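You operate a simulated robot arm through the tools that you are given. There is no shell and no other tool. Be economical: measure what you need, move in short steps, check, and stop when the job is done.

The job below is to be done with a simulated robot arm. You get a single attempt, and the scene is never put back.

TASK
Slide the rail clamp to the knee end and lay the yellow pad on its tray.
Fine: slacken the knob to slide; tighten it again before the pad goes on; the tray stays in the clamp.

Only the result counts: the job must be done as asked and must still hold three seconds after the hand-in. Knocking over, shifting, dropping, spilling or breaking anything else fails it.

THE ROBOT
A 6-joint arm with a two-finger parallel gripper, fixed in place. Base frame: the origin is at the foot of the arm, x ahead of it, y to its left, z up. Lengths are in mm, angles in degrees, forces in N, time in s.
With the tool pointing down near the work surface it reaches from about 140 to 600 mm from the base axis. Its first joint turns from -66.0 to 66.0 degrees. Payload 2.7 kg.
The TCP is the grasp point between the finger pads, 23 mm short of the fingertips. In the tool frame z runs along the fingers and y along their closing line. Largest opening 94 mm; finger width 38, thickness 10; the body of the gripper, 54 by 96 mm, starts 39 mm behind the TCP.
Orientation is that of the tool frame in the base frame, as [roll, pitch, yaw] about the fixed x, y, z axes, in that order (R = Rz(yaw) Ry(pitch) Rx(roll)). With the fingers straight down and closing along the base's y, the tool's x points along the base's -x, its y along +y and its z along -z.

THE INTERFACE
- The arm moves only by the tool move_arm. Its argument "commands" is a list of rows, each a list of 3 entries, a list of its own where there are three numbers: the shift along the tool's x, y, z in mm, then the turn, a rotation vector about the tool's x, y, z in degrees, then the closure, from 0 (fully open) to 1 (shut). In form: [[[tx, ty, tz], [ax, ay, az], fingers], ...]. A call has 1 to 10 rows; each row shifts and turns the commanded pose from where the row before left it, along the tool's axes as they then stand. Each row takes 0.2 s and may step no farther than 50 mm and 8.6 degrees from the row before; otherwise, or with a gripper value out of range, the whole call is refused. A pose out of reach is approached as far as the arm can. The call stops where the force on the tool passes 40 N (or 10 N more than at its start, if that is more) or the arm is blocked; 0.2 s more then pass. Each finger travels about 45 mm/s and halts on what it meets, pressing with about 21 N; the grip force reading is that of the motor and also rises with nothing between the fingers. The clock runs only during rows and for 0.2 s after the last one: add rows that do not move to give the fingers time. The reply holds the time, the measured pose of the TCP, the force on the tool along the base axes, the opening and the grip force, in the units named above and with some noise.
- Cameras (640 x 400 px; columns grow to the right, rows downward): "scene" is fixed at [66.3, -430.4, 1395.8]; the picture's right is [0.84, -0.54, 0.00], its down [-0.34, -0.54, -0.77] and it looks along [0.41, 0.65, -0.64] (base axes); focal length 350 px, centre (320, 200). "wrist" rides on the gripper at [-39, 0, -44] in the tool frame; the picture's right is [0.00, -1.00, 0.00], its down [0.97, 0.00, -0.24] and it looks along [0.24, 0.00, 0.97] (tool axes); focal length 218 px, centre (320, 200). There is no depth. A picture from a camera that has moved, and an enlarged one, comes with that camera's place and axes in the base frame and with its lens.
- camera(camera): a new picture of that camera. It takes no simulated time.
- zoom(camera, box): a new picture of the part [left, top, right, bottom] of that camera's present view, enlarged. It takes no simulated time.
- finish_job(): hands the job in; it is judged then, once.

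Work in short steps. Places have to be worked out from the pictures, the camera data and where the tool is seen: move nearer, look again, correct. Check each grasp and each placing, and mend what went wrong. You have 120 turns and 68 pictures in all, those below and enlarged ones among them. Open the gripper and draw the arm clear of the work before you hand the job in, unless the task says otherwise; then end with one line.

The tools are called after "Request:" as a command line: name --argument value ..., lists and objects as JSON in quotes. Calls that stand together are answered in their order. move_arm: Moves the arm, as the interface text tells. Its arguments: {"type":"object","properties":{"commands":{"type":"array"}},"required":["commands"]} The other tools are called the same way: camera (camera) takes a picture; zoom (camera, box) takes an enlarged picture of a part of a camera's view; finish_job () hands the job in.

At the start:

```text
time_s: 0.0
eef_pos: [392.9, 88.5, 1062.8]
tool_rot: [-180.0, 0.0, -179.9]
wrist_force: [0.7, 0.5, -0.3]
finger_gap: 93.9
grip_force: 0.0
```

scene: 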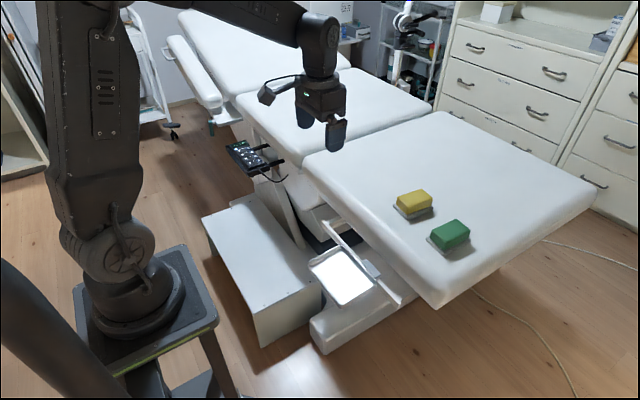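
wrist: 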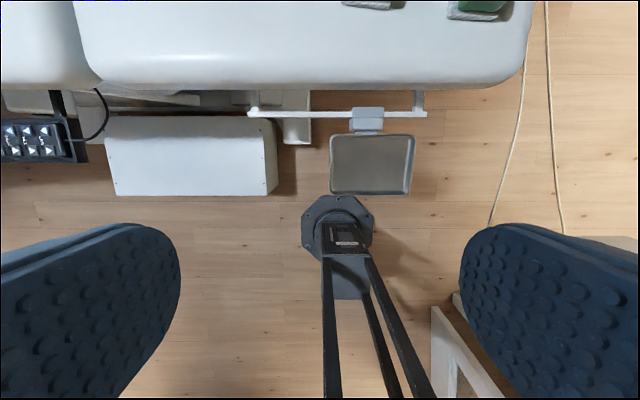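

I'll start by looking closer at the rail, clamp, tray and pads.

Request:
zoom --camera "scene" --box '[280, 170, 500, 320]'

Request:
zoom --camera "wrist" --box '[220, 0, 540, 200]'

```text
2.67 times, centred on (390, 245) of scene
camera zoom: at [66.3, -430.4, 1395.8], right [0.84, -0.54, 0.0], down [-0.34, -0.54, -0.77], along [0.41, 0.65, -0.64], focal length 934 px, centre (133, 80)
```

zoom: 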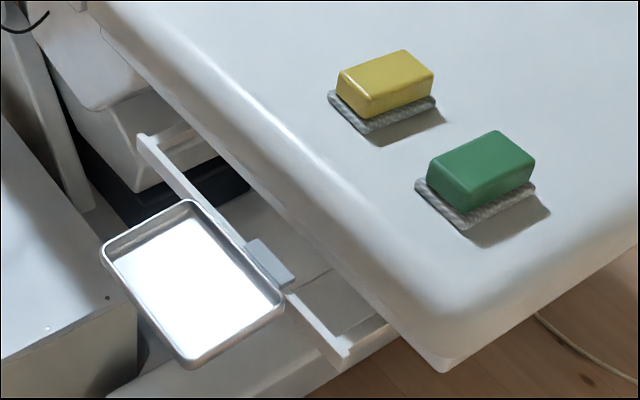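

```text
2.00 times, centred on (380, 100) of wrist
camera zoom: at [431.2, 88.1, 1108.9], right [0.0, -1.0, 0.0], down [-0.97, 0.0, 0.24], along [-0.24, 0.0, -0.97], focal length 436 px, centre (200, 400)
```

zoom: 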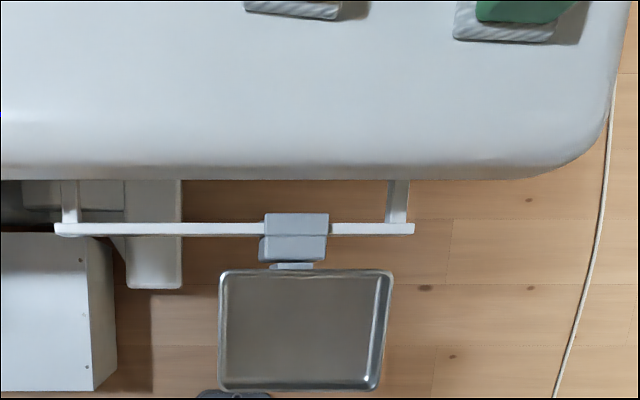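

I need to identify which end of the table is which (head/knee), so I look at the rest of the couch.

Request:
zoom --camera "scene" --box '[140, 0, 460, 200]'

Request:
zoom --camera "scene" --box '[300, 200, 420, 310]'

```text
2.00 times, centred on (300, 100) of scene
camera zoom: at [66.3, -430.4, 1395.8], right [0.84, -0.54, 0.0], down [-0.34, -0.54, -0.77], along [0.41, 0.65, -0.64], focal length 701 px, centre (360, 400)
```

zoom: 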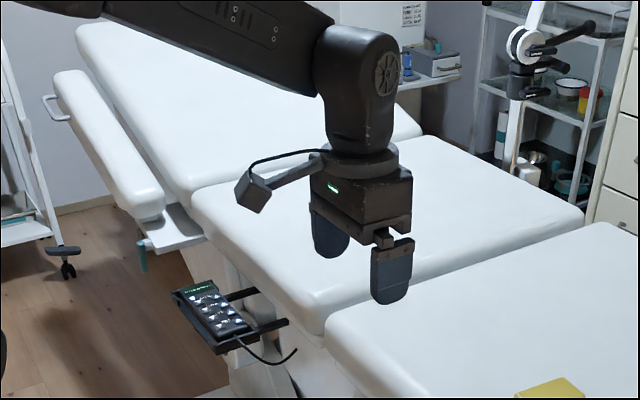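

```text
3.64 times, centred on (360, 255) of scene
camera zoom: at [66.3, -430.4, 1395.8], right [0.84, -0.54, 0.0], down [-0.34, -0.54, -0.77], along [0.41, 0.65, -0.64], focal length 1274 px, centre (174, 0)
```

zoom: 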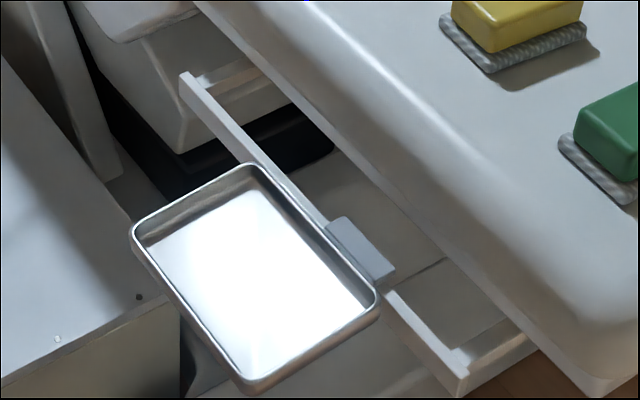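

The backrest is at the far end, so the near section is the leg section. The knee end of its rail is therefore the +y end, by the seat hinge. I estimate the rail at x≈490, y from -117 to 227, z≈663, with the clamp around y≈-5. The knob is hidden, so I move to a lower front view.

Request:
move_arm --commands '[[[25, -15, 30], [0, 0, 0], 0], [[25, -15, 30], [0, 0, 0], 0], [[25, -15, 30], [0, 0, 0], 0], [[25, -15, 30], [0, 0, 0], 0], [[25, -15, 30], [0, 0, 0], 0], [[0, 0, 0], [0, -8.5, 0], 0], [[0, 0, 0], [0, -8.5, 0], 0], [[0, 0, 0], [0, -8.5, 0], 0], [[0, 0, 0], [0, -8.5, 0], 0], [[0, 0, 0], [0, -8.5, 0], 0]]'

Request:
camera --camera "wrist"

```text
time_s: 2.2
eef_pos: [349.3, -30.4, 971.2]
tool_rot: [178.5, 33.3, -179.9]
wrist_force: [-0.5, 0.2, -0.6]
finger_gap: 93.7
grip_force: 0.0
out of reach, approached as far as the arm can: row 7, 8, 9, 10
```

```text
61 pictures are left
camera wrist: at [357.2, -33.0, 1030.1], right [0.02, -1.0, -0.02], down [-0.94, -0.01, -0.33], along [0.33, 0.03, -0.94], focal length 218 px, centre (320, 200)
```

wrist: 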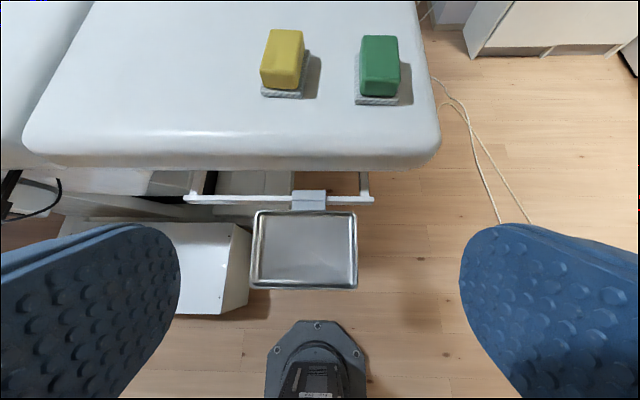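

The low forward tilt was partly out of reach. I'll undo the tilt and check the commanded pose is sane, then approach from the -y side.

Request:
move_arm --commands '[[[0, 0, 0], [0, 8.5, 0], 0], [[0, 0, 0], [0, 8.5, 0], 0], [[0, 0, 0], [0, 8.5, 0], 0], [[0, 0, 0], [0, 8.5, 0], 0]]'

```text
time_s: 3.2
eef_pos: [349.4, -21.3, 970.1]
tool_rot: [179.4, 3.5, -179.7]
wrist_force: [0.0, -0.4, 1.0]
finger_gap: 94.0
grip_force: 0.1
```

Commanded pose is consistent again. I move out to the -y side of the tray and turn the camera to look along +y.

Request:
move_arm --commands '[[[-10, -40, 20], [0, 3.5, 0], 0], [[-10, -40, 20], [0, 0, 0], 0], [[-10, -40, 20], [0, 0, 0], 0], [[-10, -40, 20], [0, 0, 0], 0], [[-10, -40, 20], [0, 0, 0], 0], [[-10, -40, 20], [0, 0, 0], 0], [[0, 0, 0], [0, 0, 8.5], 0], [[0, 0, 0], [0, 0, 8.5], 0], [[0, 0, 0], [0, 0, 8.5], 0]]'

Request:
move_arm --commands '[[[0, 0, 0], [0, 0, 8.5], 0], [[0, 0, 0], [0, 0, 8.5], 0], [[0, 0, 0], [0, 0, 8.5], 0], [[0, 0, 0], [0, 0, 8.5], 0], [[0, 0, 0], [0, 0, 8.5], 0], [[0, 0, 0], [0, 0, 8.5], 0], [[0, 0, 0], [0, 0, 8.5], 0], [[0, 0, 0], [0, 0, 5], 0]]'

Request:
move_arm --commands '[[[0, 0, 20], [0, -8.5, 0], 0], [[0, 0, 20], [0, -8.5, 0], 0], [[0, 0, 20], [0, -8.5, 0], 0], [[0, 0, 0], [0, -8.5, 0], 0], [[0, 0, 0], [0, -8.5, 0], 0]]'

Request:
camera --camera "wrist"

```text
time_s: 5.2
eef_pos: [412.2, -260.6, 850.4]
tool_rot: [179.6, -0.1, 154.6]
wrist_force: [-0.1, 0.0, 0.0]
finger_gap: 94.1
grip_force: 0.0
```

```text
time_s: 7.0
eef_pos: [411.9, -260.5, 849.4]
tool_rot: [179.9, -0.4, 90.1]
wrist_force: [0.6, 0.7, 0.1]
finger_gap: 94.2
grip_force: 0.1
```

```text
time_s: 8.2
eef_pos: [413.5, -267.9, 788.8]
tool_rot: [179.9, 42.1, 90.2]
wrist_force: [0.1, -0.8, -0.4]
finger_gap: 94.0
grip_force: 0.1
```

```text
60 pictures are left
camera wrist: at [411.3, -267.8, 849.8], right [-1.0, 0.0, 0.0], down [0.0, 0.88, -0.47], along [0.0, -0.47, -0.88], focal length 218 px, centre (320, 200)
```

wrist: 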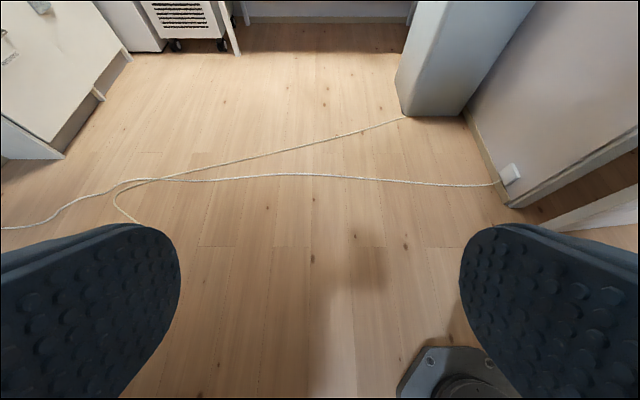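

I tilted the wrong way; I'll reverse it so the camera looks toward +y at the clamp.

Request:
move_arm --commands '[[[0, 0, 0], [0, 8.5, 0], 0], [[0, 0, 0], [0, 8.5, 0], 0], [[0, 0, 0], [0, 8.5, 0], 0], [[0, 0, 0], [0, 8.5, 0], 0], [[0, 0, 0], [0, 8.5, 0], 0], [[0, 0, 0], [0, 8.5, 0], 0], [[0, 0, 0], [0, 8.5, 0], 0], [[0, 0, 0], [0, 8.5, 0], 0], [[0, 0, 0], [0, 8.5, 0], 0], [[0, 0, 0], [0, 8.5, 0], 0]]'

Request:
camera --camera "wrist"

```text
time_s: 10.4
eef_pos: [411.6, -268.9, 790.8]
tool_rot: [179.8, -42.9, 90.4]
wrist_force: [0.0, -0.3, -0.4]
finger_gap: 94.3
grip_force: 0.0
```

```text
59 pictures are left
camera wrist: at [412.0, -327.0, 797.3], right [-1.0, 0.0, 0.0], down [-0.01, 0.55, 0.84], along [0.0, 0.84, -0.55], focal length 218 px, centre (320, 200)
```

wrist: 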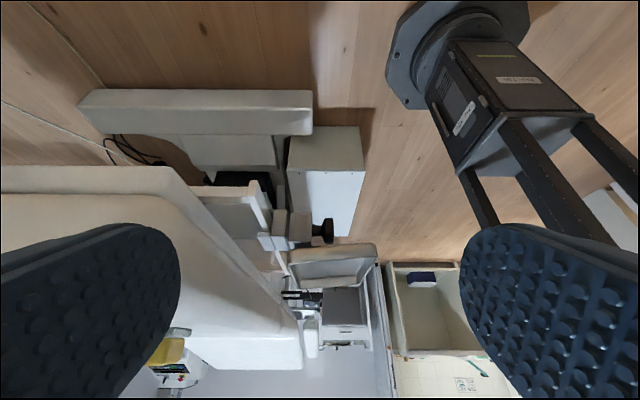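

A dark knob is visible on the clamp facing the arm, below the tray. I zoom in on it.

Request:
zoom --camera "wrist" --box '[220, 170, 400, 300]'

```text
3.08 times, centred on (310, 235) of wrist
camera zoom: at [412.0, -327.0, 797.3], right [-1.0, 0.0, 0.0], down [-0.01, 0.55, 0.84], along [0.0, 0.84, -0.55], focal length 672 px, centre (351, 92)
```

zoom: 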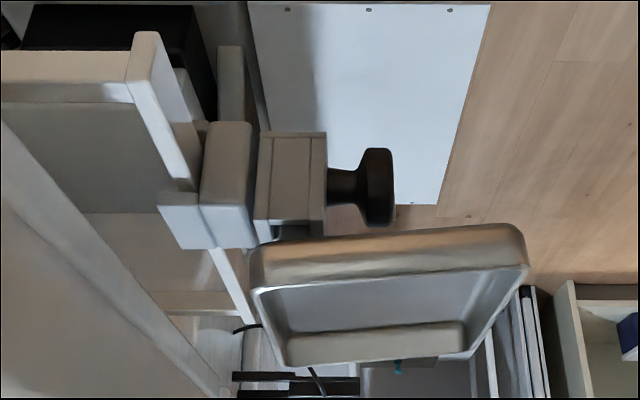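

Geometry: the knob axis lies along x, with its disc at about (397, -2, 646) and Ø≈44. The tray is above it, with its bottom at about z 702 and spanning x 346–449. I need the tool horizontal along +x with the camera beneath, so I first rotate the yaw at this safe location.

Request:
move_arm --commands '[[[0, 0, 0], [0, -8.5, 0], 0], [[0, 0, 0], [0, -8.5, 0], 0], [[0, 0, 0], [0, -8.5, 0], 0], [[0, 0, 0], [0, -8.5, 0], 0], [[0, 0, 0], [0, -8.5, 0], 0], [[0, 0, 0], [0, 0, 8.5], 0], [[0, 0, 0], [0, 0, 8.5], 0], [[0, 0, 0], [0, 0, 8.5], 0], [[0, 0, 0], [0, 0, 8.5], 0], [[0, 0, 0], [0, 0, 8.5], 0]]'

Request:
move_arm --commands '[[[0, 0, 0], [0, 0, 8.5], 0], [[0, 0, 0], [0, 0, 8.5], 0], [[0, 0, 0], [0, 0, 8.5], 0], [[0, 0, 0], [0, 0, 8.5], 0], [[0, 0, 0], [0, 0, 8.5], 0], [[0, 0, 0], [0, 0, 5], 0]]'

Request:
move_arm --commands '[[[0, 0, 0], [0, 8.5, 0], 0], [[0, 0, 0], [0, 8.5, 0], 0], [[0, 0, 0], [0, 8.5, 0], 0], [[0, 0, 0], [0, 8.5, 0], 0], [[0, 0, 0], [0, 8.5, 0], 0], [[0, 0, 0], [0, 8.5, 0], 0], [[0, 0, 0], [0, 8.5, 0], 0]]'

```text
time_s: 12.6
eef_pos: [412.2, -267.4, 788.5]
tool_rot: [-179.8, -0.4, 47.5]
wrist_force: [-0.3, 0.9, 0.6]
finger_gap: 94.0
grip_force: 0.0
```

```text
time_s: 14.0
eef_pos: [412.7, -268.5, 791.5]
tool_rot: [-179.6, -0.1, 0.1]
wrist_force: [-0.6, 0.2, -0.2]
finger_gap: 93.9
grip_force: 0.1
```

```text
time_s: 15.6
eef_pos: [413.1, -268.8, 790.8]
tool_rot: [-179.2, -59.6, -0.6]
wrist_force: [0.2, 0.1, -0.6]
finger_gap: 93.9
grip_force: 0.2
```

Tilt works here. I finish to horizontal and descend to z≈560 at x≈385, staying at y=-268.

Request:
move_arm --commands '[[[0, 0, 0], [0, 8.5, 0], 0], [[0, 0, 0], [0, 8.5, 0], 0], [[0, 0, 0], [0, 8.5, 0], 0], [[0, 0, 0], [0, 4.7, 0], 0]]'

Request:
move_arm --commands '[[[-35, 0, -5], [0, 0, 0], 0], [[-35, 0, -5], [0, 0, 0], 0], [[-35, 0, -5], [0, 0, 0], 0], [[-35, 0, -5], [0, 0, 0], 0], [[-35, 0, -5], [0, 0, 0], 0], [[-35, 0, -5], [0, 0, 0], 0]]'

Request:
camera --camera "scene"

```text
time_s: 16.6
eef_pos: [412.3, -268.8, 790.2]
tool_rot: [-105.6, -89.6, -74.1]
wrist_force: [-1.3, -0.3, -0.5]
finger_gap: 94.3
grip_force: 0.0
```

```text
time_s: 18.0
eef_pos: [380.9, -265.6, 580.3]
tool_rot: [-117.7, -89.5, -62.1]
wrist_force: [0.2, 0.8, 0.1]
finger_gap: 94.1
grip_force: 0.0
```

```text
57 pictures are left
```

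scene: 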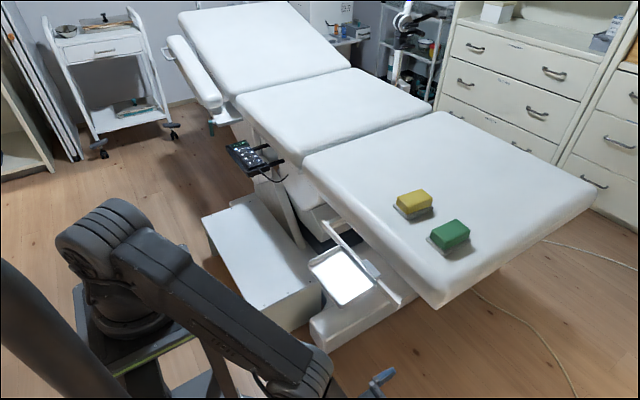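

The arm is horizontal at z 580. I move toward y≈-120 at low height and look at the knob from there.

Request:
move_arm --commands '[[[-5, -40, 0], [0, 0, 0], 0], [[-5, -40, 0], [0, 0, 0], 0], [[-5, -40, 0], [0, 0, 0], 0], [[-5, -30, 0], [0, 0, 0], 0]]'

Request:
camera --camera "wrist"

```text
time_s: 19.0
eef_pos: [383.4, -117.5, 563.7]
tool_rot: [-119.8, -89.5, -59.9]
wrist_force: [0.1, -1.1, -0.5]
finger_gap: 94.1
grip_force: 0.0
```

```text
56 pictures are left
camera wrist: at [337.5, -117.2, 525.3], right [0.0, 1.0, 0.01], down [-0.24, -0.01, 0.97], along [0.97, 0.0, 0.24], focal length 218 px, centre (320, 200)
```

wrist: 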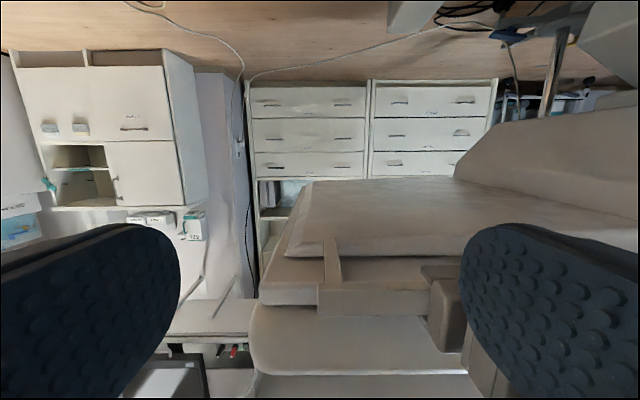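

The clamp is to the right behind a finger. I continue to y≈-5, still below the knob.

Request:
move_arm --commands '[[[-3, -38, 0], [0, 0, 0], 0], [[-3, -38, 0], [0, 0, 0], 0], [[-3, -38, 0], [0, 0, 0], 0]]'

Request:
camera --camera "wrist"

```text
time_s: 19.8
eef_pos: [380.8, -6.4, 559.9]
tool_rot: [-120.2, -89.5, -59.3]
wrist_force: [0.6, 0.5, 0.0]
finger_gap: 93.9
grip_force: 0.1
out of reach, approached as far as the arm can: row 3
```

```text
55 pictures are left
camera wrist: at [336.2, -7.4, 522.6], right [-0.01, 1.0, 0.01], down [-0.24, -0.01, 0.97], along [0.97, 0.01, 0.24], focal length 218 px, centre (320, 200)
```

wrist: 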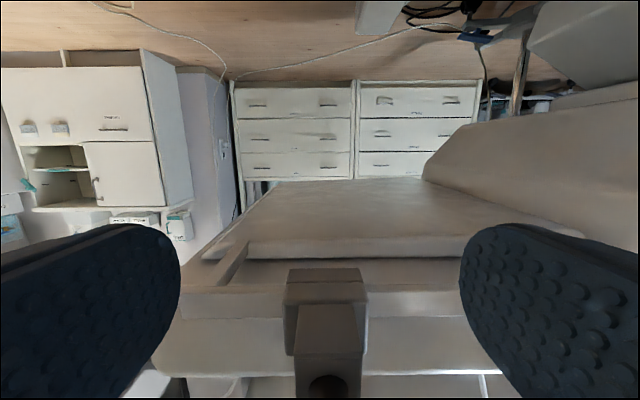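

The knob and clamp are centred just above (y≈-4). I rise to about z 610 and look again.

Request:
move_arm --commands '[[[20, -2, 4], [0, 0, 0], 0], [[25, 0, 4], [0, 0, 0], 0]]'

Request:
camera --camera "wrist"

```text
time_s: 20.4
eef_pos: [386.0, -6.9, 605.7]
tool_rot: [-121.7, -89.5, -57.7]
wrist_force: [0.2, 0.4, -0.3]
finger_gap: 94.0
grip_force: 0.1
```

```text
54 pictures are left
camera wrist: at [341.9, -7.9, 567.5], right [-0.01, 1.0, 0.01], down [-0.24, -0.01, 0.97], along [0.97, 0.01, 0.24], focal length 218 px, centre (320, 200)
```

wrist: 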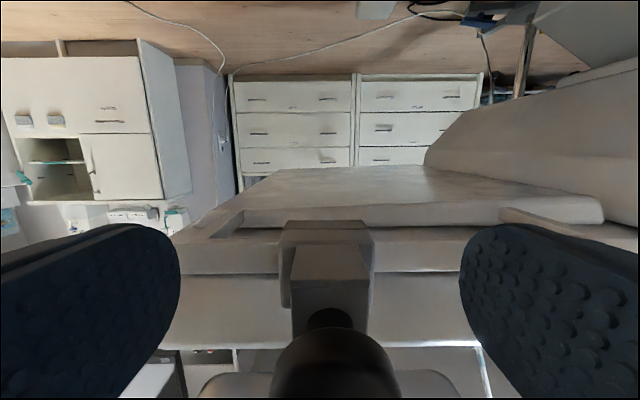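

Knob centre estimated at y≈-3.5, z≈646, diameter about 38. I rise to centre on it, fingers either side.

Request:
move_arm --commands '[[[20, -3, 2], [0, 0, 0], 0], [[20, 0, 2], [0, 0, 0], 0]]'

Request:
camera --camera "wrist"

Request:
zoom --camera "scene" --box '[260, 200, 460, 350]'

```text
time_s: 21.0
eef_pos: [391.7, -8.3, 645.1]
tool_rot: [-118.8, -89.5, -60.7]
wrist_force: [0.0, -0.4, -0.2]
finger_gap: 93.8
grip_force: 0.0
out of reach, approached as far as the arm can: row 1
```

```text
53 pictures are left
camera wrist: at [345.3, -8.9, 607.2], right [-0.01, 1.0, 0.01], down [-0.24, -0.01, 0.97], along [0.97, 0.0, 0.24], focal length 218 px, centre (320, 200)
```

wrist: 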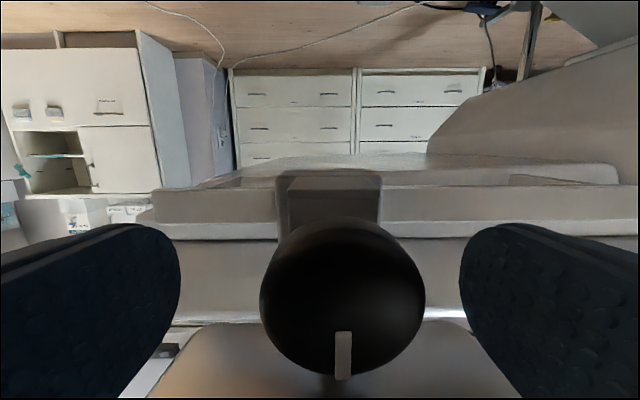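

```text
2.67 times, centred on (360, 275) of scene
camera zoom: at [66.3, -430.4, 1395.8], right [0.84, -0.54, 0.0], down [-0.34, -0.54, -0.77], along [0.41, 0.65, -0.64], focal length 934 px, centre (213, 0)
```

zoom: 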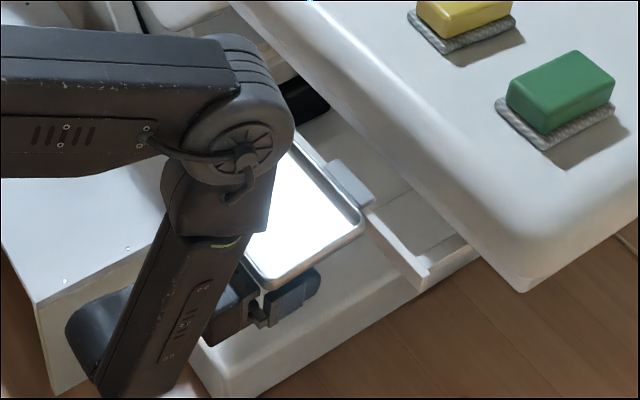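

Excellent view: the pointer mark on the knob face is straight up (tight). Knob centre is at about (388, -3.5, 642). I centre on it and close.

Request:
move_arm --commands '[[[-2, -5, 2], [0, 0, 0], 0], [[0, 0, 0], [0, 0, 0], 0]]'

Request:
camera --camera "wrist"

```text
time_s: 21.6
eef_pos: [389.9, -8.1, 644.4]
tool_rot: [-117.6, -89.5, -62.0]
wrist_force: [-0.4, -0.7, 0.1]
finger_gap: 93.9
grip_force: 0.0
out of reach, approached as far as the arm can: row 1
```

```text
51 pictures are left
camera wrist: at [345.6, -8.9, 607.1], right [-0.01, 1.0, 0.01], down [-0.24, -0.01, 0.97], along [0.97, 0.0, 0.24], focal length 218 px, centre (320, 200)
```

wrist: 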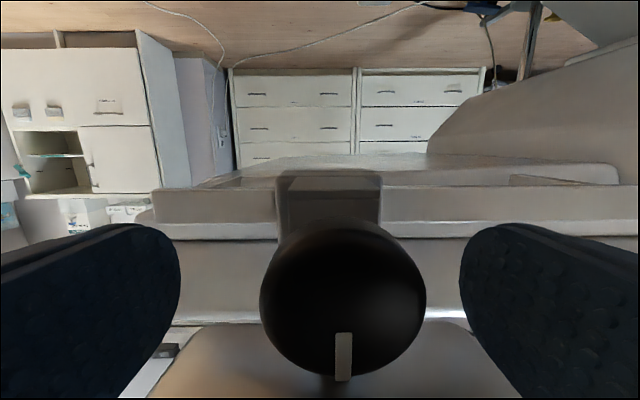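

The small y-shift was refused as out of reach. I test whether moving slightly forward frees it.

Request:
move_arm --commands '[[[0, 0, 5], [0, 0, 0], 0], [[0, -2, 0], [0, 0, 0], 0], [[0, -2, 0], [0, 0, 0], 0]]'

```text
time_s: 22.4
eef_pos: [395.1, -8.0, 644.9]
tool_rot: [-117.0, -89.5, -62.4]
wrist_force: [-0.3, 0.3, -0.2]
finger_gap: 94.2
grip_force: 0.1
out of reach, approached as far as the arm can: row 2
```

This looks like a wrist-joint limit: the tool heading relative to the arm's radial direction. Turning the heading by about 3° should free it. I do that, then shift to the knob centre.

Request:
move_arm --commands '[[[0, 0, 0], [3, 0, 0], 0], [[-2, -4.5, 0], [0, 0, 0], 0], [[0, 0, 0], [0, 0, 0], 0]]'

Request:
camera --camera "wrist"

```text
time_s: 23.2
eef_pos: [394.5, -1.7, 642.3]
tool_rot: [-114.8, -89.5, -62.2]
wrist_force: [0.4, -0.1, -0.1]
finger_gap: 94.0
grip_force: 0.0
```

```text
50 pictures are left
camera wrist: at [349.5, -5.0, 604.6], right [-0.06, 1.0, 0.01], down [-0.24, -0.02, 0.97], along [0.97, 0.05, 0.24], focal length 218 px, centre (320, 200)
```

wrist: 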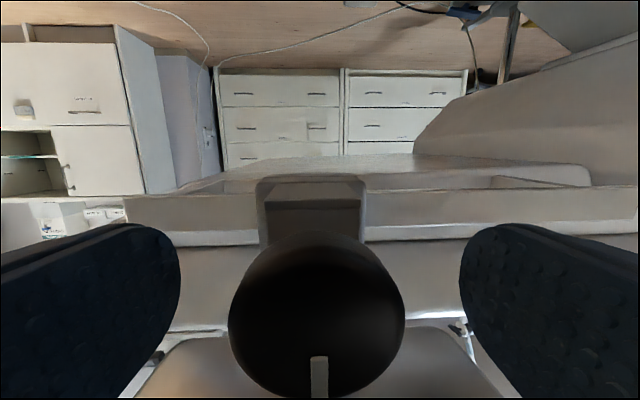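

Freed and centred on the knob. I close the fingers on it.

Request:
move_arm --commands '[[[0, 0, 0], [0, 0, 0], 1], [[0, 0, 0], [0, 0, 0], 1], [[0, 0, 0], [0, 0, 0], 1], [[0, 0, 0], [0, 0, 0], 1], [[0, 0, 0], [0, 0, 0], 1]]'

Request:
camera --camera "wrist"

```text
time_s: 24.4
eef_pos: [394.7, -3.2, 642.4]
tool_rot: [-116.9, -89.6, -60.0]
wrist_force: [-1.0, -8.3, -0.2]
finger_gap: 41.5
grip_force: 45.1
```

```text
49 pictures are left
camera wrist: at [349.6, -5.5, 604.5], right [-0.05, 1.0, 0.01], down [-0.24, -0.02, 0.97], along [0.97, 0.05, 0.24], focal length 218 px, centre (320, 200)
```

wrist: 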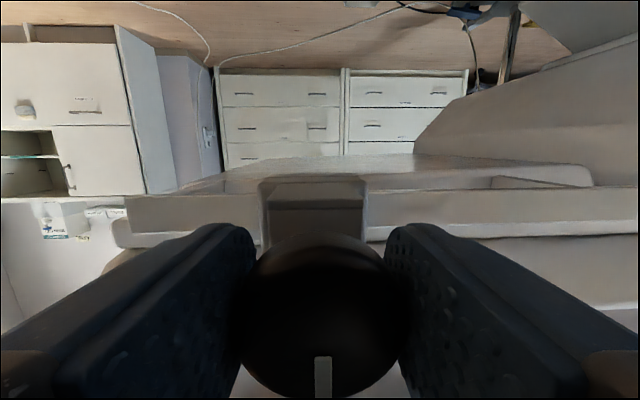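

Knob gripped (41.5 mm). I turn it counter-clockwise as seen from the front, which is negative about tool z.

Request:
move_arm --commands '[[[0, 0, 0], [0, 0, -8], 1], [[0, 0, 0], [0, 0, -8], 1], [[0, 0, 0], [0, 0, -8], 1], [[0, 0, 0], [0, 0, -8], 1]]'

Request:
camera --camera "wrist"

```text
time_s: 25.4
eef_pos: [393.4, -0.7, 642.3]
tool_rot: [90.3, -58.4, 93.3]
wrist_force: [0.3, 0.3, 2.0]
finger_gap: 41.6
grip_force: 45.0
```

```text
48 pictures are left
camera wrist: at [351.0, -24.4, 610.7], right [-0.06, 0.85, -0.52], down [-0.27, 0.49, 0.83], along [0.96, 0.19, 0.2], focal length 218 px, centre (320, 200)
```

wrist: 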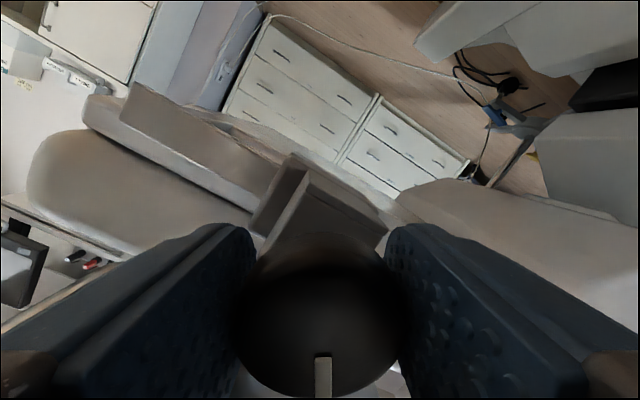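

The knob turns with the fingers (mark now 32° left). I continue another 32° and watch forces.

Request:
move_arm --commands '[[[0, 0, 0], [0, 0, -8], 1], [[0, 0, 0], [0, 0, -8], 1], [[0, 0, 0], [0, 0, -8], 1], [[0, 0, 0], [0, 0, -8], 1]]'

Request:
camera --camera "wrist"

```text
time_s: 26.4
eef_pos: [393.6, -3.4, 642.4]
tool_rot: [89.9, -26.3, 93.2]
wrist_force: [-3.5, 1.5, 17.1]
finger_gap: 41.5
grip_force: 45.3
```

```text
47 pictures are left
camera wrist: at [352.0, -40.9, 627.1], right [-0.02, 0.44, -0.9], down [-0.29, 0.86, 0.43], along [0.96, 0.27, 0.11], focal length 218 px, centre (320, 200)
```

wrist: 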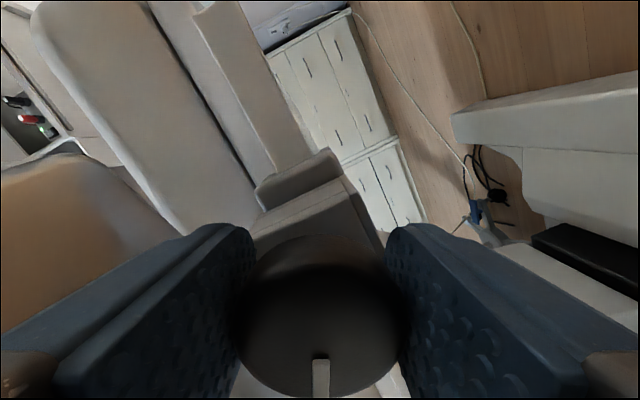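

Vertical force of 17 N suggests the knob centre is slightly above my axis. I shift up 1.5 mm to relieve it.

Request:
move_arm --commands '[[[0.7, 1.4, 0], [0, 0, 0], 1], [[0, 0, 0], [0, 0, 0], 1]]'

```text
time_s: 27.0
eef_pos: [395.0, -4.1, 642.8]
tool_rot: [90.3, -26.3, 93.0]
wrist_force: [11.5, -0.3, -3.8]
finger_gap: 41.5
grip_force: 44.3
```

Relieved. Now a small test slide of +5 mm in y to see whether the clamp is free.

Request:
move_arm --commands '[[[2.3, -1.1, 0], [0, 0, 0], 1], [[2.3, -1.1, 0], [0, 0, 0], 1], [[0, 0, 0], [0, 0, 0], 1]]'

```text
time_s: 27.8
eef_pos: [393.9, 1.9, 643.6]
tool_rot: [90.3, -26.3, 93.0]
wrist_force: [15.5, -2.4, -7.2]
finger_gap: 41.4
grip_force: 45.1
```

It moved with only ~2 N, so the clamp seems free. I check that the clamp actually moved and the knob is still centred.

Request:
camera --camera "wrist"

```text
46 pictures are left
camera wrist: at [351.7, -36.1, 627.8], right [-0.03, 0.44, -0.9], down [-0.28, 0.86, 0.43], along [0.96, 0.27, 0.1], focal length 218 px, centre (320, 200)
```

wrist: 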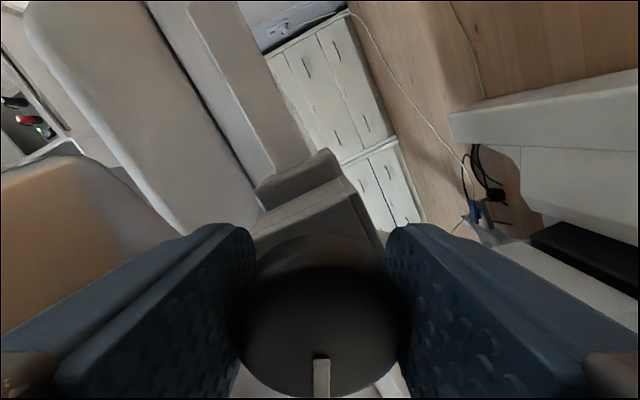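

The clamp slid with the grip. Now I release partially (60 mm gap, to stay clear of the tray) and roll back to level so I can re-enter from the +y side, where the wrist limit won't block the slide.

Request:
move_arm --commands '[[[0, 0, 0], [0, 0, 0], 0.36], [[0, 0, 0], [0, 0, 0], 0.36], [[0, 0, 0], [0, 0, 8], 0.36], [[0, 0, 0], [0, 0, 8], 0.36], [[0, 0, 0], [0, 0, 8], 0.36], [[0, 0, 0], [0, 0, 8], 0.36], [[0, 0, 0], [0, 0, 8], 0.36], [[0, 0, 0], [0, 0, 8], 0.36], [[0, 0, 0], [0, 0, 8], 0.36], [[0, 0, 0], [0, 0, 8], 0.36]]'

Request:
camera --camera "wrist"

```text
time_s: 30.0
eef_pos: [394.1, 1.9, 644.0]
tool_rot: [-109.0, -89.3, -67.6]
wrist_force: [0.0, -0.4, -0.1]
finger_gap: 60.3
grip_force: 0.0
```

```text
45 pictures are left
camera wrist: at [349.0, -0.2, 606.1], right [-0.06, 1.0, 0.01], down [-0.24, -0.02, 0.97], along [0.97, 0.05, 0.24], focal length 218 px, centre (320, 200)
```

wrist: 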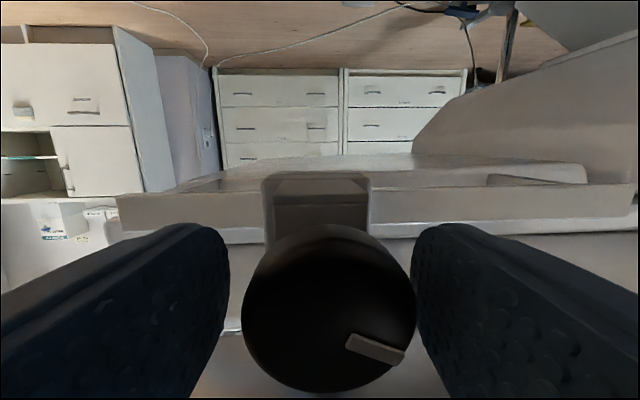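

The mark is now about 64° to the left and the clamp moved as expected. I retreat down, then out to -y, reversing my entry path.

Request:
move_arm --commands '[[[-40, 0, 0], [0, 0, 0], 0.36], [[-45, 0, 0], [0, 0, 0], 0.36], [[0, 45, 0], [-3, 0, 0], 0.36], [[0, 45, 0], [0, 0, 0], 0.36], [[0, 45, 0], [0, 0, 0], 0.36], [[0, 45, 0], [0, 0, 0], 0.36], [[0, 45, 0], [0, 0, 0], 0.36], [[0, 45, 0], [0, 0, 0], 0.36]]'

Request:
move_arm --commands '[[[40, 0, 5], [0, 0, 0], 0.36], [[40, 0, 5], [0, 0, 0], 0.36], [[40, 0, 5], [0, 0, 0], 0.36], [[40, 0, 5], [0, 0, 0], 0.36], [[40, 0, 5], [0, 0, 0], 0.36], [[30, 0, 5], [0, 0, 0], 0.36]]'

Request:
move_arm --commands '[[[0, 0, 0], [0, -8.5, 0], 0.36], [[0, 0, 0], [0, -8.5, 0], 0.36], [[0, 0, 0], [0, -8.5, 0], 0.36], [[0, 0, 0], [0, -8.5, 0], 0.36], [[0, 0, 0], [0, -8.5, 0], 0.36], [[0, 0, 0], [0, -8.5, 0], 0.36], [[0, 0, 0], [0, -8.5, 0], 0.36], [[0, 0, 0], [0, -8.5, 0], 0.36], [[0, 0, 0], [0, -8.5, 0], 0.36], [[0, 0, 0], [0, -8.5, 0], 0.36]]'

```text
time_s: 31.8
eef_pos: [397.3, -268.4, 563.3]
tool_rot: [-132.5, -89.4, -47.5]
wrist_force: [-0.1, 0.3, -0.4]
finger_gap: 60.0
grip_force: 0.0
out of reach, approached as far as the arm can: row 8
```

```text
time_s: 33.2
eef_pos: [428.2, -268.1, 793.3]
tool_rot: [-121.3, -89.5, -58.5]
wrist_force: [-1.5, 0.6, 0.4]
finger_gap: 60.1
grip_force: 0.1
```

```text
time_s: 35.4
eef_pos: [427.3, -267.6, 791.4]
tool_rot: [-179.6, -4.8, 0.2]
wrist_force: [-0.6, -1.1, 0.7]
finger_gap: 60.2
grip_force: 0.0
```

Vertical again. I rise and cross over, high above the tray, to the +y side.

Request:
move_arm --commands '[[[0, 0, -40], [0, -4.8, 0], 0.36], [[0, 0, -30], [0, 0, 0], 0.36], [[0, -48, 0], [0, 0, 0], 0.36], [[0, -48, 0], [0, 0, 0], 0.36], [[0, -48, 0], [0, 0, 0], 0.36], [[0, -48, 0], [0, 0, 0], 0.36], [[0, -48, 0], [0, 0, 0], 0.36]]'

Request:
camera --camera "wrist"

Request:
move_arm --commands '[[[0, -48, 0], [0, 0, 0], 0.36], [[0, -48, 0], [0, 0, 0], 0.36], [[0, -48, 0], [0, 0, 0], 0.36], [[0, -48, 0], [0, 0, 0], 0.36], [[0, -48, 0], [0, 0, 0], 0.36], [[0, -48, 0], [0, 0, 0], 0.36]]'

```text
time_s: 37.0
eef_pos: [417.8, -61.6, 858.2]
tool_rot: [-177.6, -0.3, 1.2]
wrist_force: [0.2, -0.2, -0.3]
finger_gap: 60.3
grip_force: 0.0
out of reach, approached as far as the arm can: row 6, 7
```

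```text
44 pictures are left
camera wrist: at [377.9, -63.4, 903.8], right [-0.02, 1.0, 0.04], down [0.97, 0.01, 0.25], along [0.24, 0.05, -0.97], focal length 218 px, centre (320, 200)
```

wrist: 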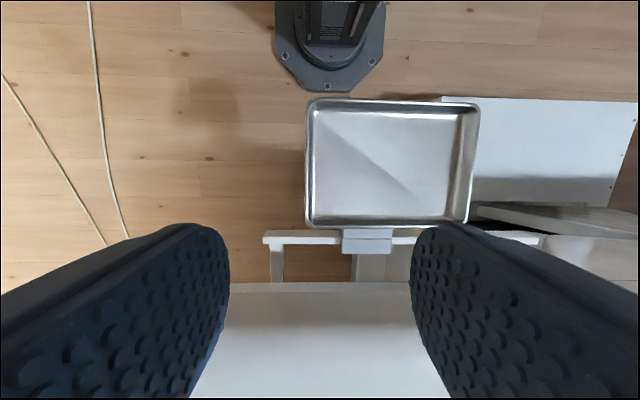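

```text
time_s: 38.4
eef_pos: [365.3, 78.6, 813.0]
tool_rot: [-172.2, -1.5, 3.3]
wrist_force: [-0.8, -0.2, 0.0]
finger_gap: 60.3
grip_force: 0.0
out of reach, approached as far as the arm can: row 1, 2, 3, 4, 5, 6
```

At yaw 0 a wrist limit blocks crossing. I unwind the wrist by rotating negatively about tool z, rising as I go.

Request:
move_arm --commands '[[[0, 0, -10], [0, 0, -8.5], 0.36], [[0, 0, -10], [0, 0, -8.5], 0.36], [[0, 0, -10], [0, 0, -8.5], 0.36], [[0, 0, -10], [0, 0, -8.5], 0.36], [[0, 0, 0], [0, 0, -8.5], 0.36], [[0, 0, 0], [0, 0, -8.5], 0.36], [[0, 0, 0], [0, 0, -8.5], 0.36], [[0, 0, 0], [0, 0, -8.5], 0.36], [[0, 0, 0], [0, 0, -8.5], 0.36], [[0, 0, 0], [0, 0, -8.5], 0.36]]'

Request:
move_arm --commands '[[[0, 0, 0], [0, 0, -8.5], 0.36], [[0, 0, 0], [0, 0, -8.5], 0.36], [[0, 0, 0], [0, 0, -8.5], 0.36], [[0, 0, 0], [0, 0, -8.5], 0.36], [[0, 0, 0], [0, 0, -8.5], 0.36], [[0, 0, 0], [0, 0, -8.5], 0.36], [[0, 0, 0], [0, 0, -8.5], 0.36], [[0, 0, 0], [0, 0, -8.5], 0.36], [[0, 0, 0], [0, 0, -8.5], 0.36], [[0, 0, 0], [0, 0, -8.5], 0.36]]'

```text
time_s: 40.6
eef_pos: [364.1, 75.0, 852.1]
tool_rot: [179.5, -5.9, 87.9]
wrist_force: [-0.6, -0.7, 0.8]
finger_gap: 60.2
grip_force: 0.1
```

```text
time_s: 42.8
eef_pos: [365.3, 75.3, 851.1]
tool_rot: [174.1, 0.0, 172.9]
wrist_force: [0.3, 0.4, -0.5]
finger_gap: 60.0
grip_force: 0.1
```

Continuing: shift to y≈250, x≈415, level the tool, and keep unwinding.

Request:
move_arm --commands '[[[-12, 40, 0], [6, 0, 0], 0.36], [[-12, 42, 0], [0, 0, 0], 0.36], [[-12, 42, 0], [0, 0, 0], 0.36], [[-12, 42, 0], [0, 0, 0], 0.36], [[0, 0, 0], [0, 0, -8.5], 0.36], [[0, 0, 0], [0, 0, -8.5], 0.36], [[0, 0, 0], [0, 0, -8.5], 0.36], [[0, 0, 0], [0, 0, -8.5], 0.36], [[0, 0, 0], [0, 0, -8.5], 0.36], [[0, 0, 0], [0, 0, -8.5], 0.36]]'

Request:
move_arm --commands '[[[0, 0, 0], [0, 0, -8.5], 0.36], [[0, 0, 0], [0, 0, -8.5], 0.36], [[0, 0, 0], [0, 0, -8.5], 0.36], [[0, 0, 0], [0, 0, -8.5], 0.36], [[0, 0, 0], [0, 0, -8.5], 0.36], [[0, 0, 0], [0, 0, -3.5], 0.36]]'

```text
time_s: 45.0
eef_pos: [432.5, 232.2, 856.3]
tool_rot: [180.0, -0.1, -136.1]
wrist_force: [-0.3, 1.0, -0.4]
finger_gap: 60.2
grip_force: 0.1
```

```text
time_s: 46.4
eef_pos: [433.1, 232.6, 855.5]
tool_rot: [180.0, 0.0, -90.2]
wrist_force: [1.3, -0.3, -0.2]
finger_gap: 60.5
grip_force: 0.0
```

Now tilt forward about tool x to horizontal (+x).

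Request:
move_arm --commands '[[[0, 0, 0], [8.5, 0, 0], 0.36], [[0, 0, 0], [8.5, 0, 0], 0.36], [[0, 0, 0], [8.5, 0, 0], 0.36], [[0, 0, 0], [8.5, 0, 0], 0.36], [[0, 0, 0], [8.5, 0, 0], 0.36], [[0, 0, 0], [8.5, 0, 0], 0.36], [[0, 0, 0], [8.5, 0, 0], 0.36], [[0, 0, 0], [8.5, 0, 0], 0.36], [[0, 0, 0], [8.5, 0, 0], 0.36], [[0, 0, 0], [8.5, 0, 0], 0.36]]'

```text
time_s: 48.6
eef_pos: [432.2, 233.3, 855.8]
tool_rot: [-94.9, 0.0, -90.3]
wrist_force: [0.0, 0.5, -0.1]
finger_gap: 60.1
grip_force: 0.0
```

Request:
move_arm --commands '[[[0, 0, 0], [4.9, 0, 0], 0.36], [[0, 42, -5], [0, 0, 0], 0.36], [[0, 42, -5], [0, 0, 0], 0.36], [[0, 42, -5], [0, 0, 0], 0.36], [[0, 42, -5], [0, 0, 0], 0.36], [[0, 42, -5], [0, 0, 0], 0.36], [[0, 42, -5], [0, 0, 0], 0.36], [[0, 42, -5], [0, 0, 0], 0.36]]'

Request:
move_arm --commands '[[[0, 0, 0], [0, 0, -8.5], 0.36], [[0, 0, 0], [0, 0, -8.5], 0.36], [[0, 0, 0], [0, 0, -8.5], 0.36], [[0, 0, 0], [0, 0, -8.5], 0.36], [[0, 0, 0], [0, 0, -8.5], 0.36], [[0, 0, 0], [0, 0, -8.5], 0.36], [[0, 0, 0], [0, 0, -8.5], 0.36], [[0, 0, 0], [0, 0, -8.5], 0.36], [[0, 0, 0], [0, 0, -8.5], 0.36], [[0, 0, 0], [0, 0, -8.5], 0.36]]'

```text
time_s: 50.4
eef_pos: [394.9, 232.1, 560.7]
tool_rot: [-90.2, 0.0, -90.3]
wrist_force: [0.2, -0.1, -0.4]
finger_gap: 60.0
grip_force: 0.1
```

```text
time_s: 52.6
eef_pos: [396.8, 232.7, 562.7]
tool_rot: [-91.7, -85.1, -88.6]
wrist_force: [0.4, -0.4, -0.2]
finger_gap: 60.3
grip_force: 0.0
```

Works on this branch. I finish the roll and travel under the tray to y≈45, then apply a -4° heading and look.

Request:
move_arm --commands '[[[0, 0, 0], [0, 0, -5], 0.36], [[0, 45, 0], [0, 0, 0], 0.36], [[0, 45, 0], [0, 0, 0], 0.36], [[0, 45, 0], [0, 0, 0], 0.36], [[0, 45, 0], [0, 0, 0], 0.36], [[0, 0, 0], [-4, 0, 0], 0.36], [[0, 46, 3], [0, 0, 0], 0.36]]'

Request:
camera --camera "wrist"

```text
time_s: 54.2
eef_pos: [387.2, 75.0, 565.2]
tool_rot: [-12.2, -90.0, -172.4]
wrist_force: [0.2, -0.2, 0.2]
finger_gap: 60.4
grip_force: 0.1
out of reach, approached as far as the arm can: row 4, 5, 7
```

```text
43 pictures are left
camera wrist: at [341.9, 78.6, 526.3], right [0.08, 1.0, 0.0], down [-0.24, 0.02, 0.97], along [0.97, -0.08, 0.24], focal length 218 px, centre (320, 200)
```

wrist: 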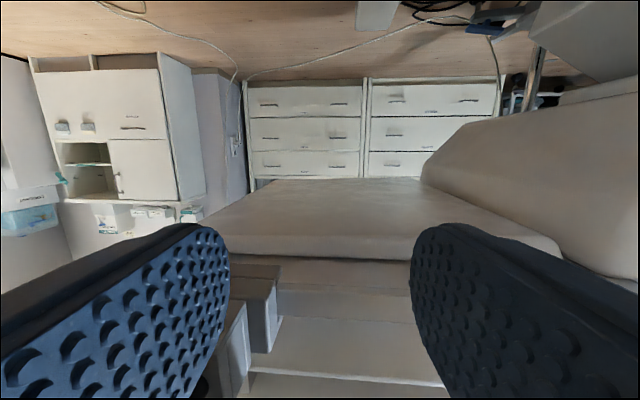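

Blocked at y≈75. I test whether the roll joint is the limit by rolling +25° and nudging further.

Request:
move_arm --commands '[[[0, 0, 2], [0, 0, 8.5], 0.36], [[0, 0, 2], [0, 0, 8.5], 0.36], [[0, 0, 0], [0, 0, 8.5], 0.36], [[6.3, 13.6, 2], [0, 0, 0], 0.36], [[6.3, 13.6, 2], [0, 0, 0], 0.36]]'

```text
time_s: 55.4
eef_pos: [386.8, 76.5, 564.5]
tool_rot: [-90.4, -64.5, -94.3]
wrist_force: [0.2, 0.2, 0.0]
finger_gap: 60.1
grip_force: 0.0
out of reach, approached as far as the arm can: row 4, 5
```

Roll isn't the limit, so it's the heading again. I undo the roll, swing the heading to about -21° and move toward the knob's y.

Request:
move_arm --commands '[[[0, 0, 0], [0, 0, -8.5], 0.36], [[0, 0, 0], [0, 0, -8.5], 0.36], [[0, 0, 0], [0, 0, -8.5], 0.36], [[0, 0, 0], [-8.5, 0, 0], 0.36], [[0, 0, 0], [-8, 0, 0], 0.36], [[0, 20, 9], [0, 0, 0], 0], [[0, 20, 9], [0, 0, 0], 0]]'

```text
time_s: 57.0
eef_pos: [389.0, 32.7, 563.8]
tool_rot: [139.7, -89.8, 19.6]
wrist_force: [-1.2, 1.1, -0.2]
finger_gap: 93.9
grip_force: 0.1
```

Request:
move_arm --commands '[[[0, 18.6, 9.3], [0, 0, 0], 0], [[0, 0, 0], [0, 0, 0], 0]]'

Request:
camera --camera "wrist"

```text
time_s: 57.6
eef_pos: [392.2, 10.3, 564.4]
tool_rot: [151.6, -89.8, 7.7]
wrist_force: [-0.7, 0.4, 0.4]
finger_gap: 94.2
grip_force: 0.0
```

```text
42 pictures are left
camera wrist: at [350.4, 26.3, 526.1], right [0.36, 0.93, 0.0], down [-0.22, 0.09, 0.97], along [0.91, -0.34, 0.24], focal length 218 px, centre (320, 200)
```

wrist: 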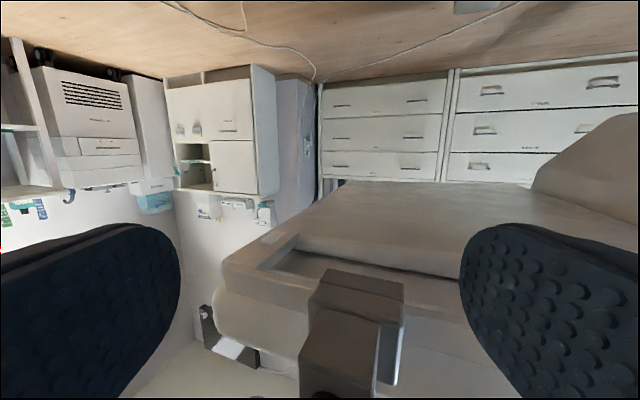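

Clamp and knob are between the fingers. I rise to knob height.

Request:
move_arm --commands '[[[38, 0, 0], [0, 0, 0], 0], [[38, 0, 0], [0, 0, 0], 0], [[0, 0, 0], [0, 0, 0], 0]]'

Request:
camera --camera "wrist"

```text
time_s: 58.4
eef_pos: [392.0, 11.2, 639.1]
tool_rot: [145.0, -89.9, 14.2]
wrist_force: [0.3, 0.9, 0.6]
finger_gap: 93.9
grip_force: 0.0
```

```text
41 pictures are left
camera wrist: at [349.6, 27.5, 600.5], right [0.36, 0.93, 0.0], down [-0.22, 0.09, 0.97], along [0.91, -0.34, 0.24], focal length 218 px, centre (320, 200)
```

wrist: 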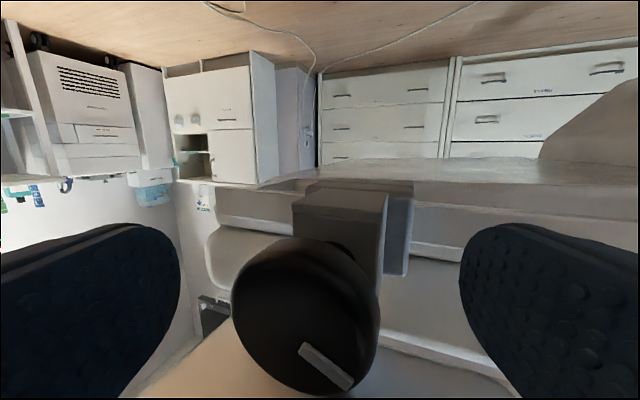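

I push the clamp toward +y with the near finger in 20 mm steps.

Request:
move_arm --commands '[[[0, -18.6, -7.2], [0, 0, 0], 0], [[0, -18.6, -7.2], [0, 0, 0], 0], [[0, -18.6, -7.2], [0, 0, 0], 0], [[0, 0, 0], [0, 0, 0], 0]]'

Request:
camera --camera "wrist"

```text
time_s: 59.4
eef_pos: [392.1, 71.8, 638.8]
tool_rot: [156.1, -89.8, 3.1]
wrist_force: [-1.9, -2.2, -0.5]
finger_gap: 93.8
grip_force: 0.0
```

```text
40 pictures are left
camera wrist: at [350.8, 87.2, 601.0], right [0.36, 0.93, 0.0], down [-0.22, 0.09, 0.97], along [0.91, -0.34, 0.24], focal length 218 px, centre (320, 200)
```

wrist: 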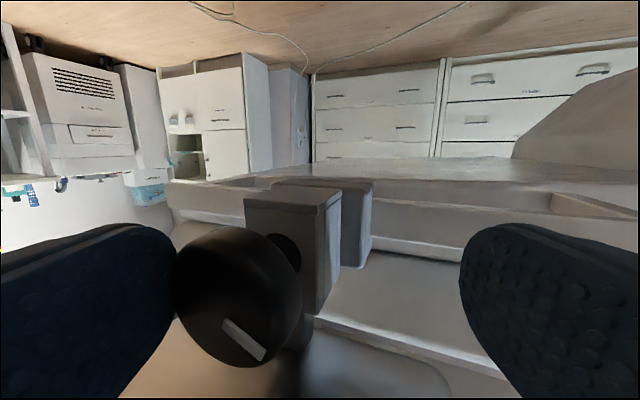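

Pushing at ~2 N. I continue to y≈112 and ease the heading to zero as I go.

Request:
move_arm --commands '[[[0, -18.6, -7.2], [0, 0, 0], 0], [[0, -18.6, -7.2], [0, 0, 0], 0], [[0, -9.3, -3.6], [7, 0, 0], 0], [[0, -9.7, -2.4], [7, 0, 0], 0], [[0, -10, -1.2], [7, 0, 0], 0], [[0, 0, 0], [0, 0, 0], 0]]'

Request:
camera --camera "wrist"

Request:
zoom --camera "scene" --box '[260, 180, 440, 320]'

```text
time_s: 60.8
eef_pos: [391.3, 141.1, 639.3]
tool_rot: [168.8, -89.8, 11.4]
wrist_force: [0.8, -1.3, 0.6]
finger_gap: 94.2
grip_force: 0.0
```

```text
39 pictures are left
camera wrist: at [346.8, 140.7, 601.9], right [-0.01, 1.0, 0.0], down [-0.24, 0.0, 0.97], along [0.97, 0.0, 0.24], focal length 218 px, centre (320, 200)
```

wrist: 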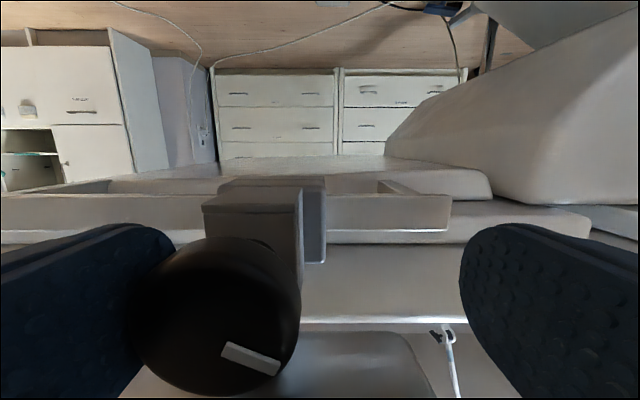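

```text
2.86 times, centred on (350, 250) of scene
camera zoom: at [66.3, -430.4, 1395.8], right [0.84, -0.54, 0.0], down [-0.34, -0.54, -0.77], along [0.41, 0.65, -0.64], focal length 1001 px, centre (234, 57)
```

zoom: 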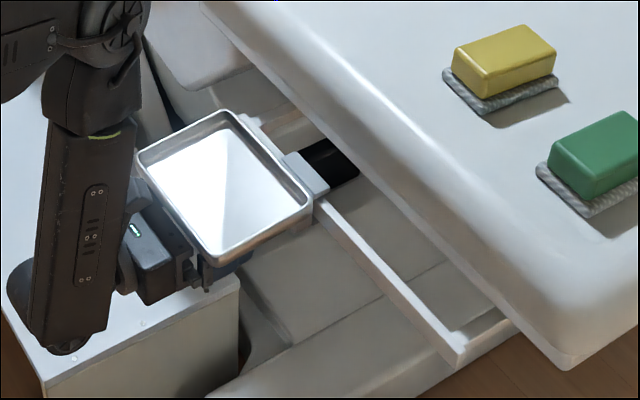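

The heading is now 0 and the knob is at y≈117. I push another 56 mm, then centre on the knob to grip it.

Request:
move_arm --commands '[[[0, -19, 0], [0, 0, 0], 0], [[0, -19, 0], [0, 0, 0], 0], [[0, -18, 0], [0, 0, 0], 0], [[0, 0, 0], [0, 0, 0], 0], [[2, 24, 2], [0, 0, 0], 0], [[0, 0, 0], [0, 0, 0], 0]]'

Request:
camera --camera "wrist"

```text
time_s: 62.2
eef_pos: [391.8, 173.2, 642.3]
tool_rot: [171.5, -89.8, 8.7]
wrist_force: [0.4, -0.2, -0.3]
finger_gap: 94.1
grip_force: 0.1
```

```text
37 pictures are left
camera wrist: at [347.1, 173.0, 604.1], right [0.0, 1.0, 0.0], down [-0.24, 0.0, 0.97], along [0.97, 0.0, 0.24], focal length 218 px, centre (320, 200)
```

wrist: 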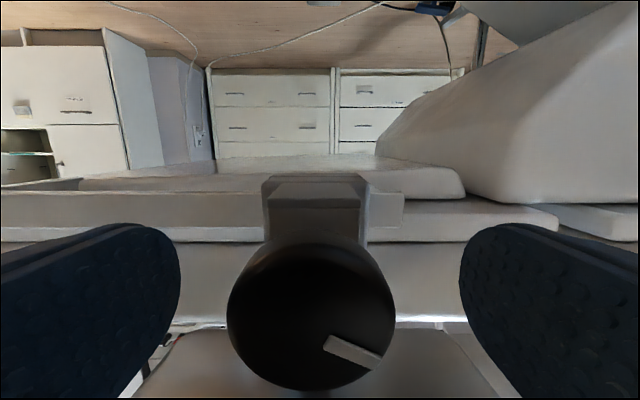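

Knob centred at y≈171 and the clamp's edge is ≈26 mm from the rail end. I grip the knob.

Request:
move_arm --commands '[[[0, 2, 2], [0, 0, 0], 1], [[0, 0, 0], [0, 0, 0], 1], [[0, 0, 0], [0, 0, 0], 1], [[0, 0, 0], [0, 0, 0], 1], [[0, 0, 0], [0, 0, 0], 1]]'

Request:
move_arm --commands '[[[0, -7, 0], [0, 0, 0], 1], [[0, -7, 0], [0, 0, 0], 1], [[0, 0, 0], [0, 0, 0], 1]]'

Request:
camera --camera "wrist"

```text
time_s: 63.4
eef_pos: [394.6, 171.1, 640.6]
tool_rot: [170.5, -89.9, 9.7]
wrist_force: [0.9, -0.5, -0.3]
finger_gap: 40.9
grip_force: 45.0
```

```text
time_s: 64.2
eef_pos: [394.6, 180.1, 642.4]
tool_rot: [120.1, -89.6, 59.1]
wrist_force: [-2.2, -7.1, 5.8]
finger_gap: 40.8
grip_force: 45.4
stopped in row 3: the force on the tool passed its limit (the readings are from after the stop); the commanded pose is now the measured one
```

```text
36 pictures are left
camera wrist: at [350.0, 180.3, 604.1], right [0.01, 1.0, -0.01], down [-0.24, 0.01, 0.97], along [0.97, -0.01, 0.24], focal length 218 px, centre (320, 200)
```

wrist: 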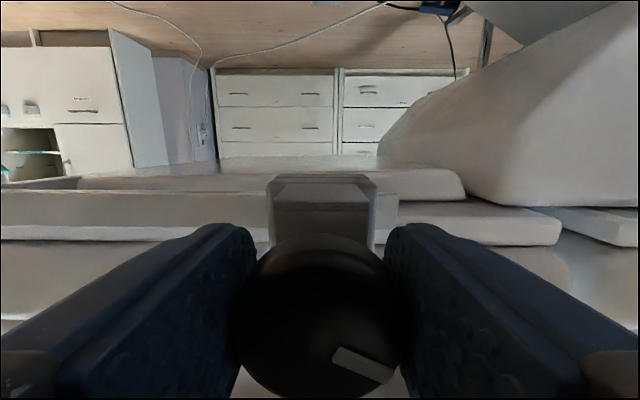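

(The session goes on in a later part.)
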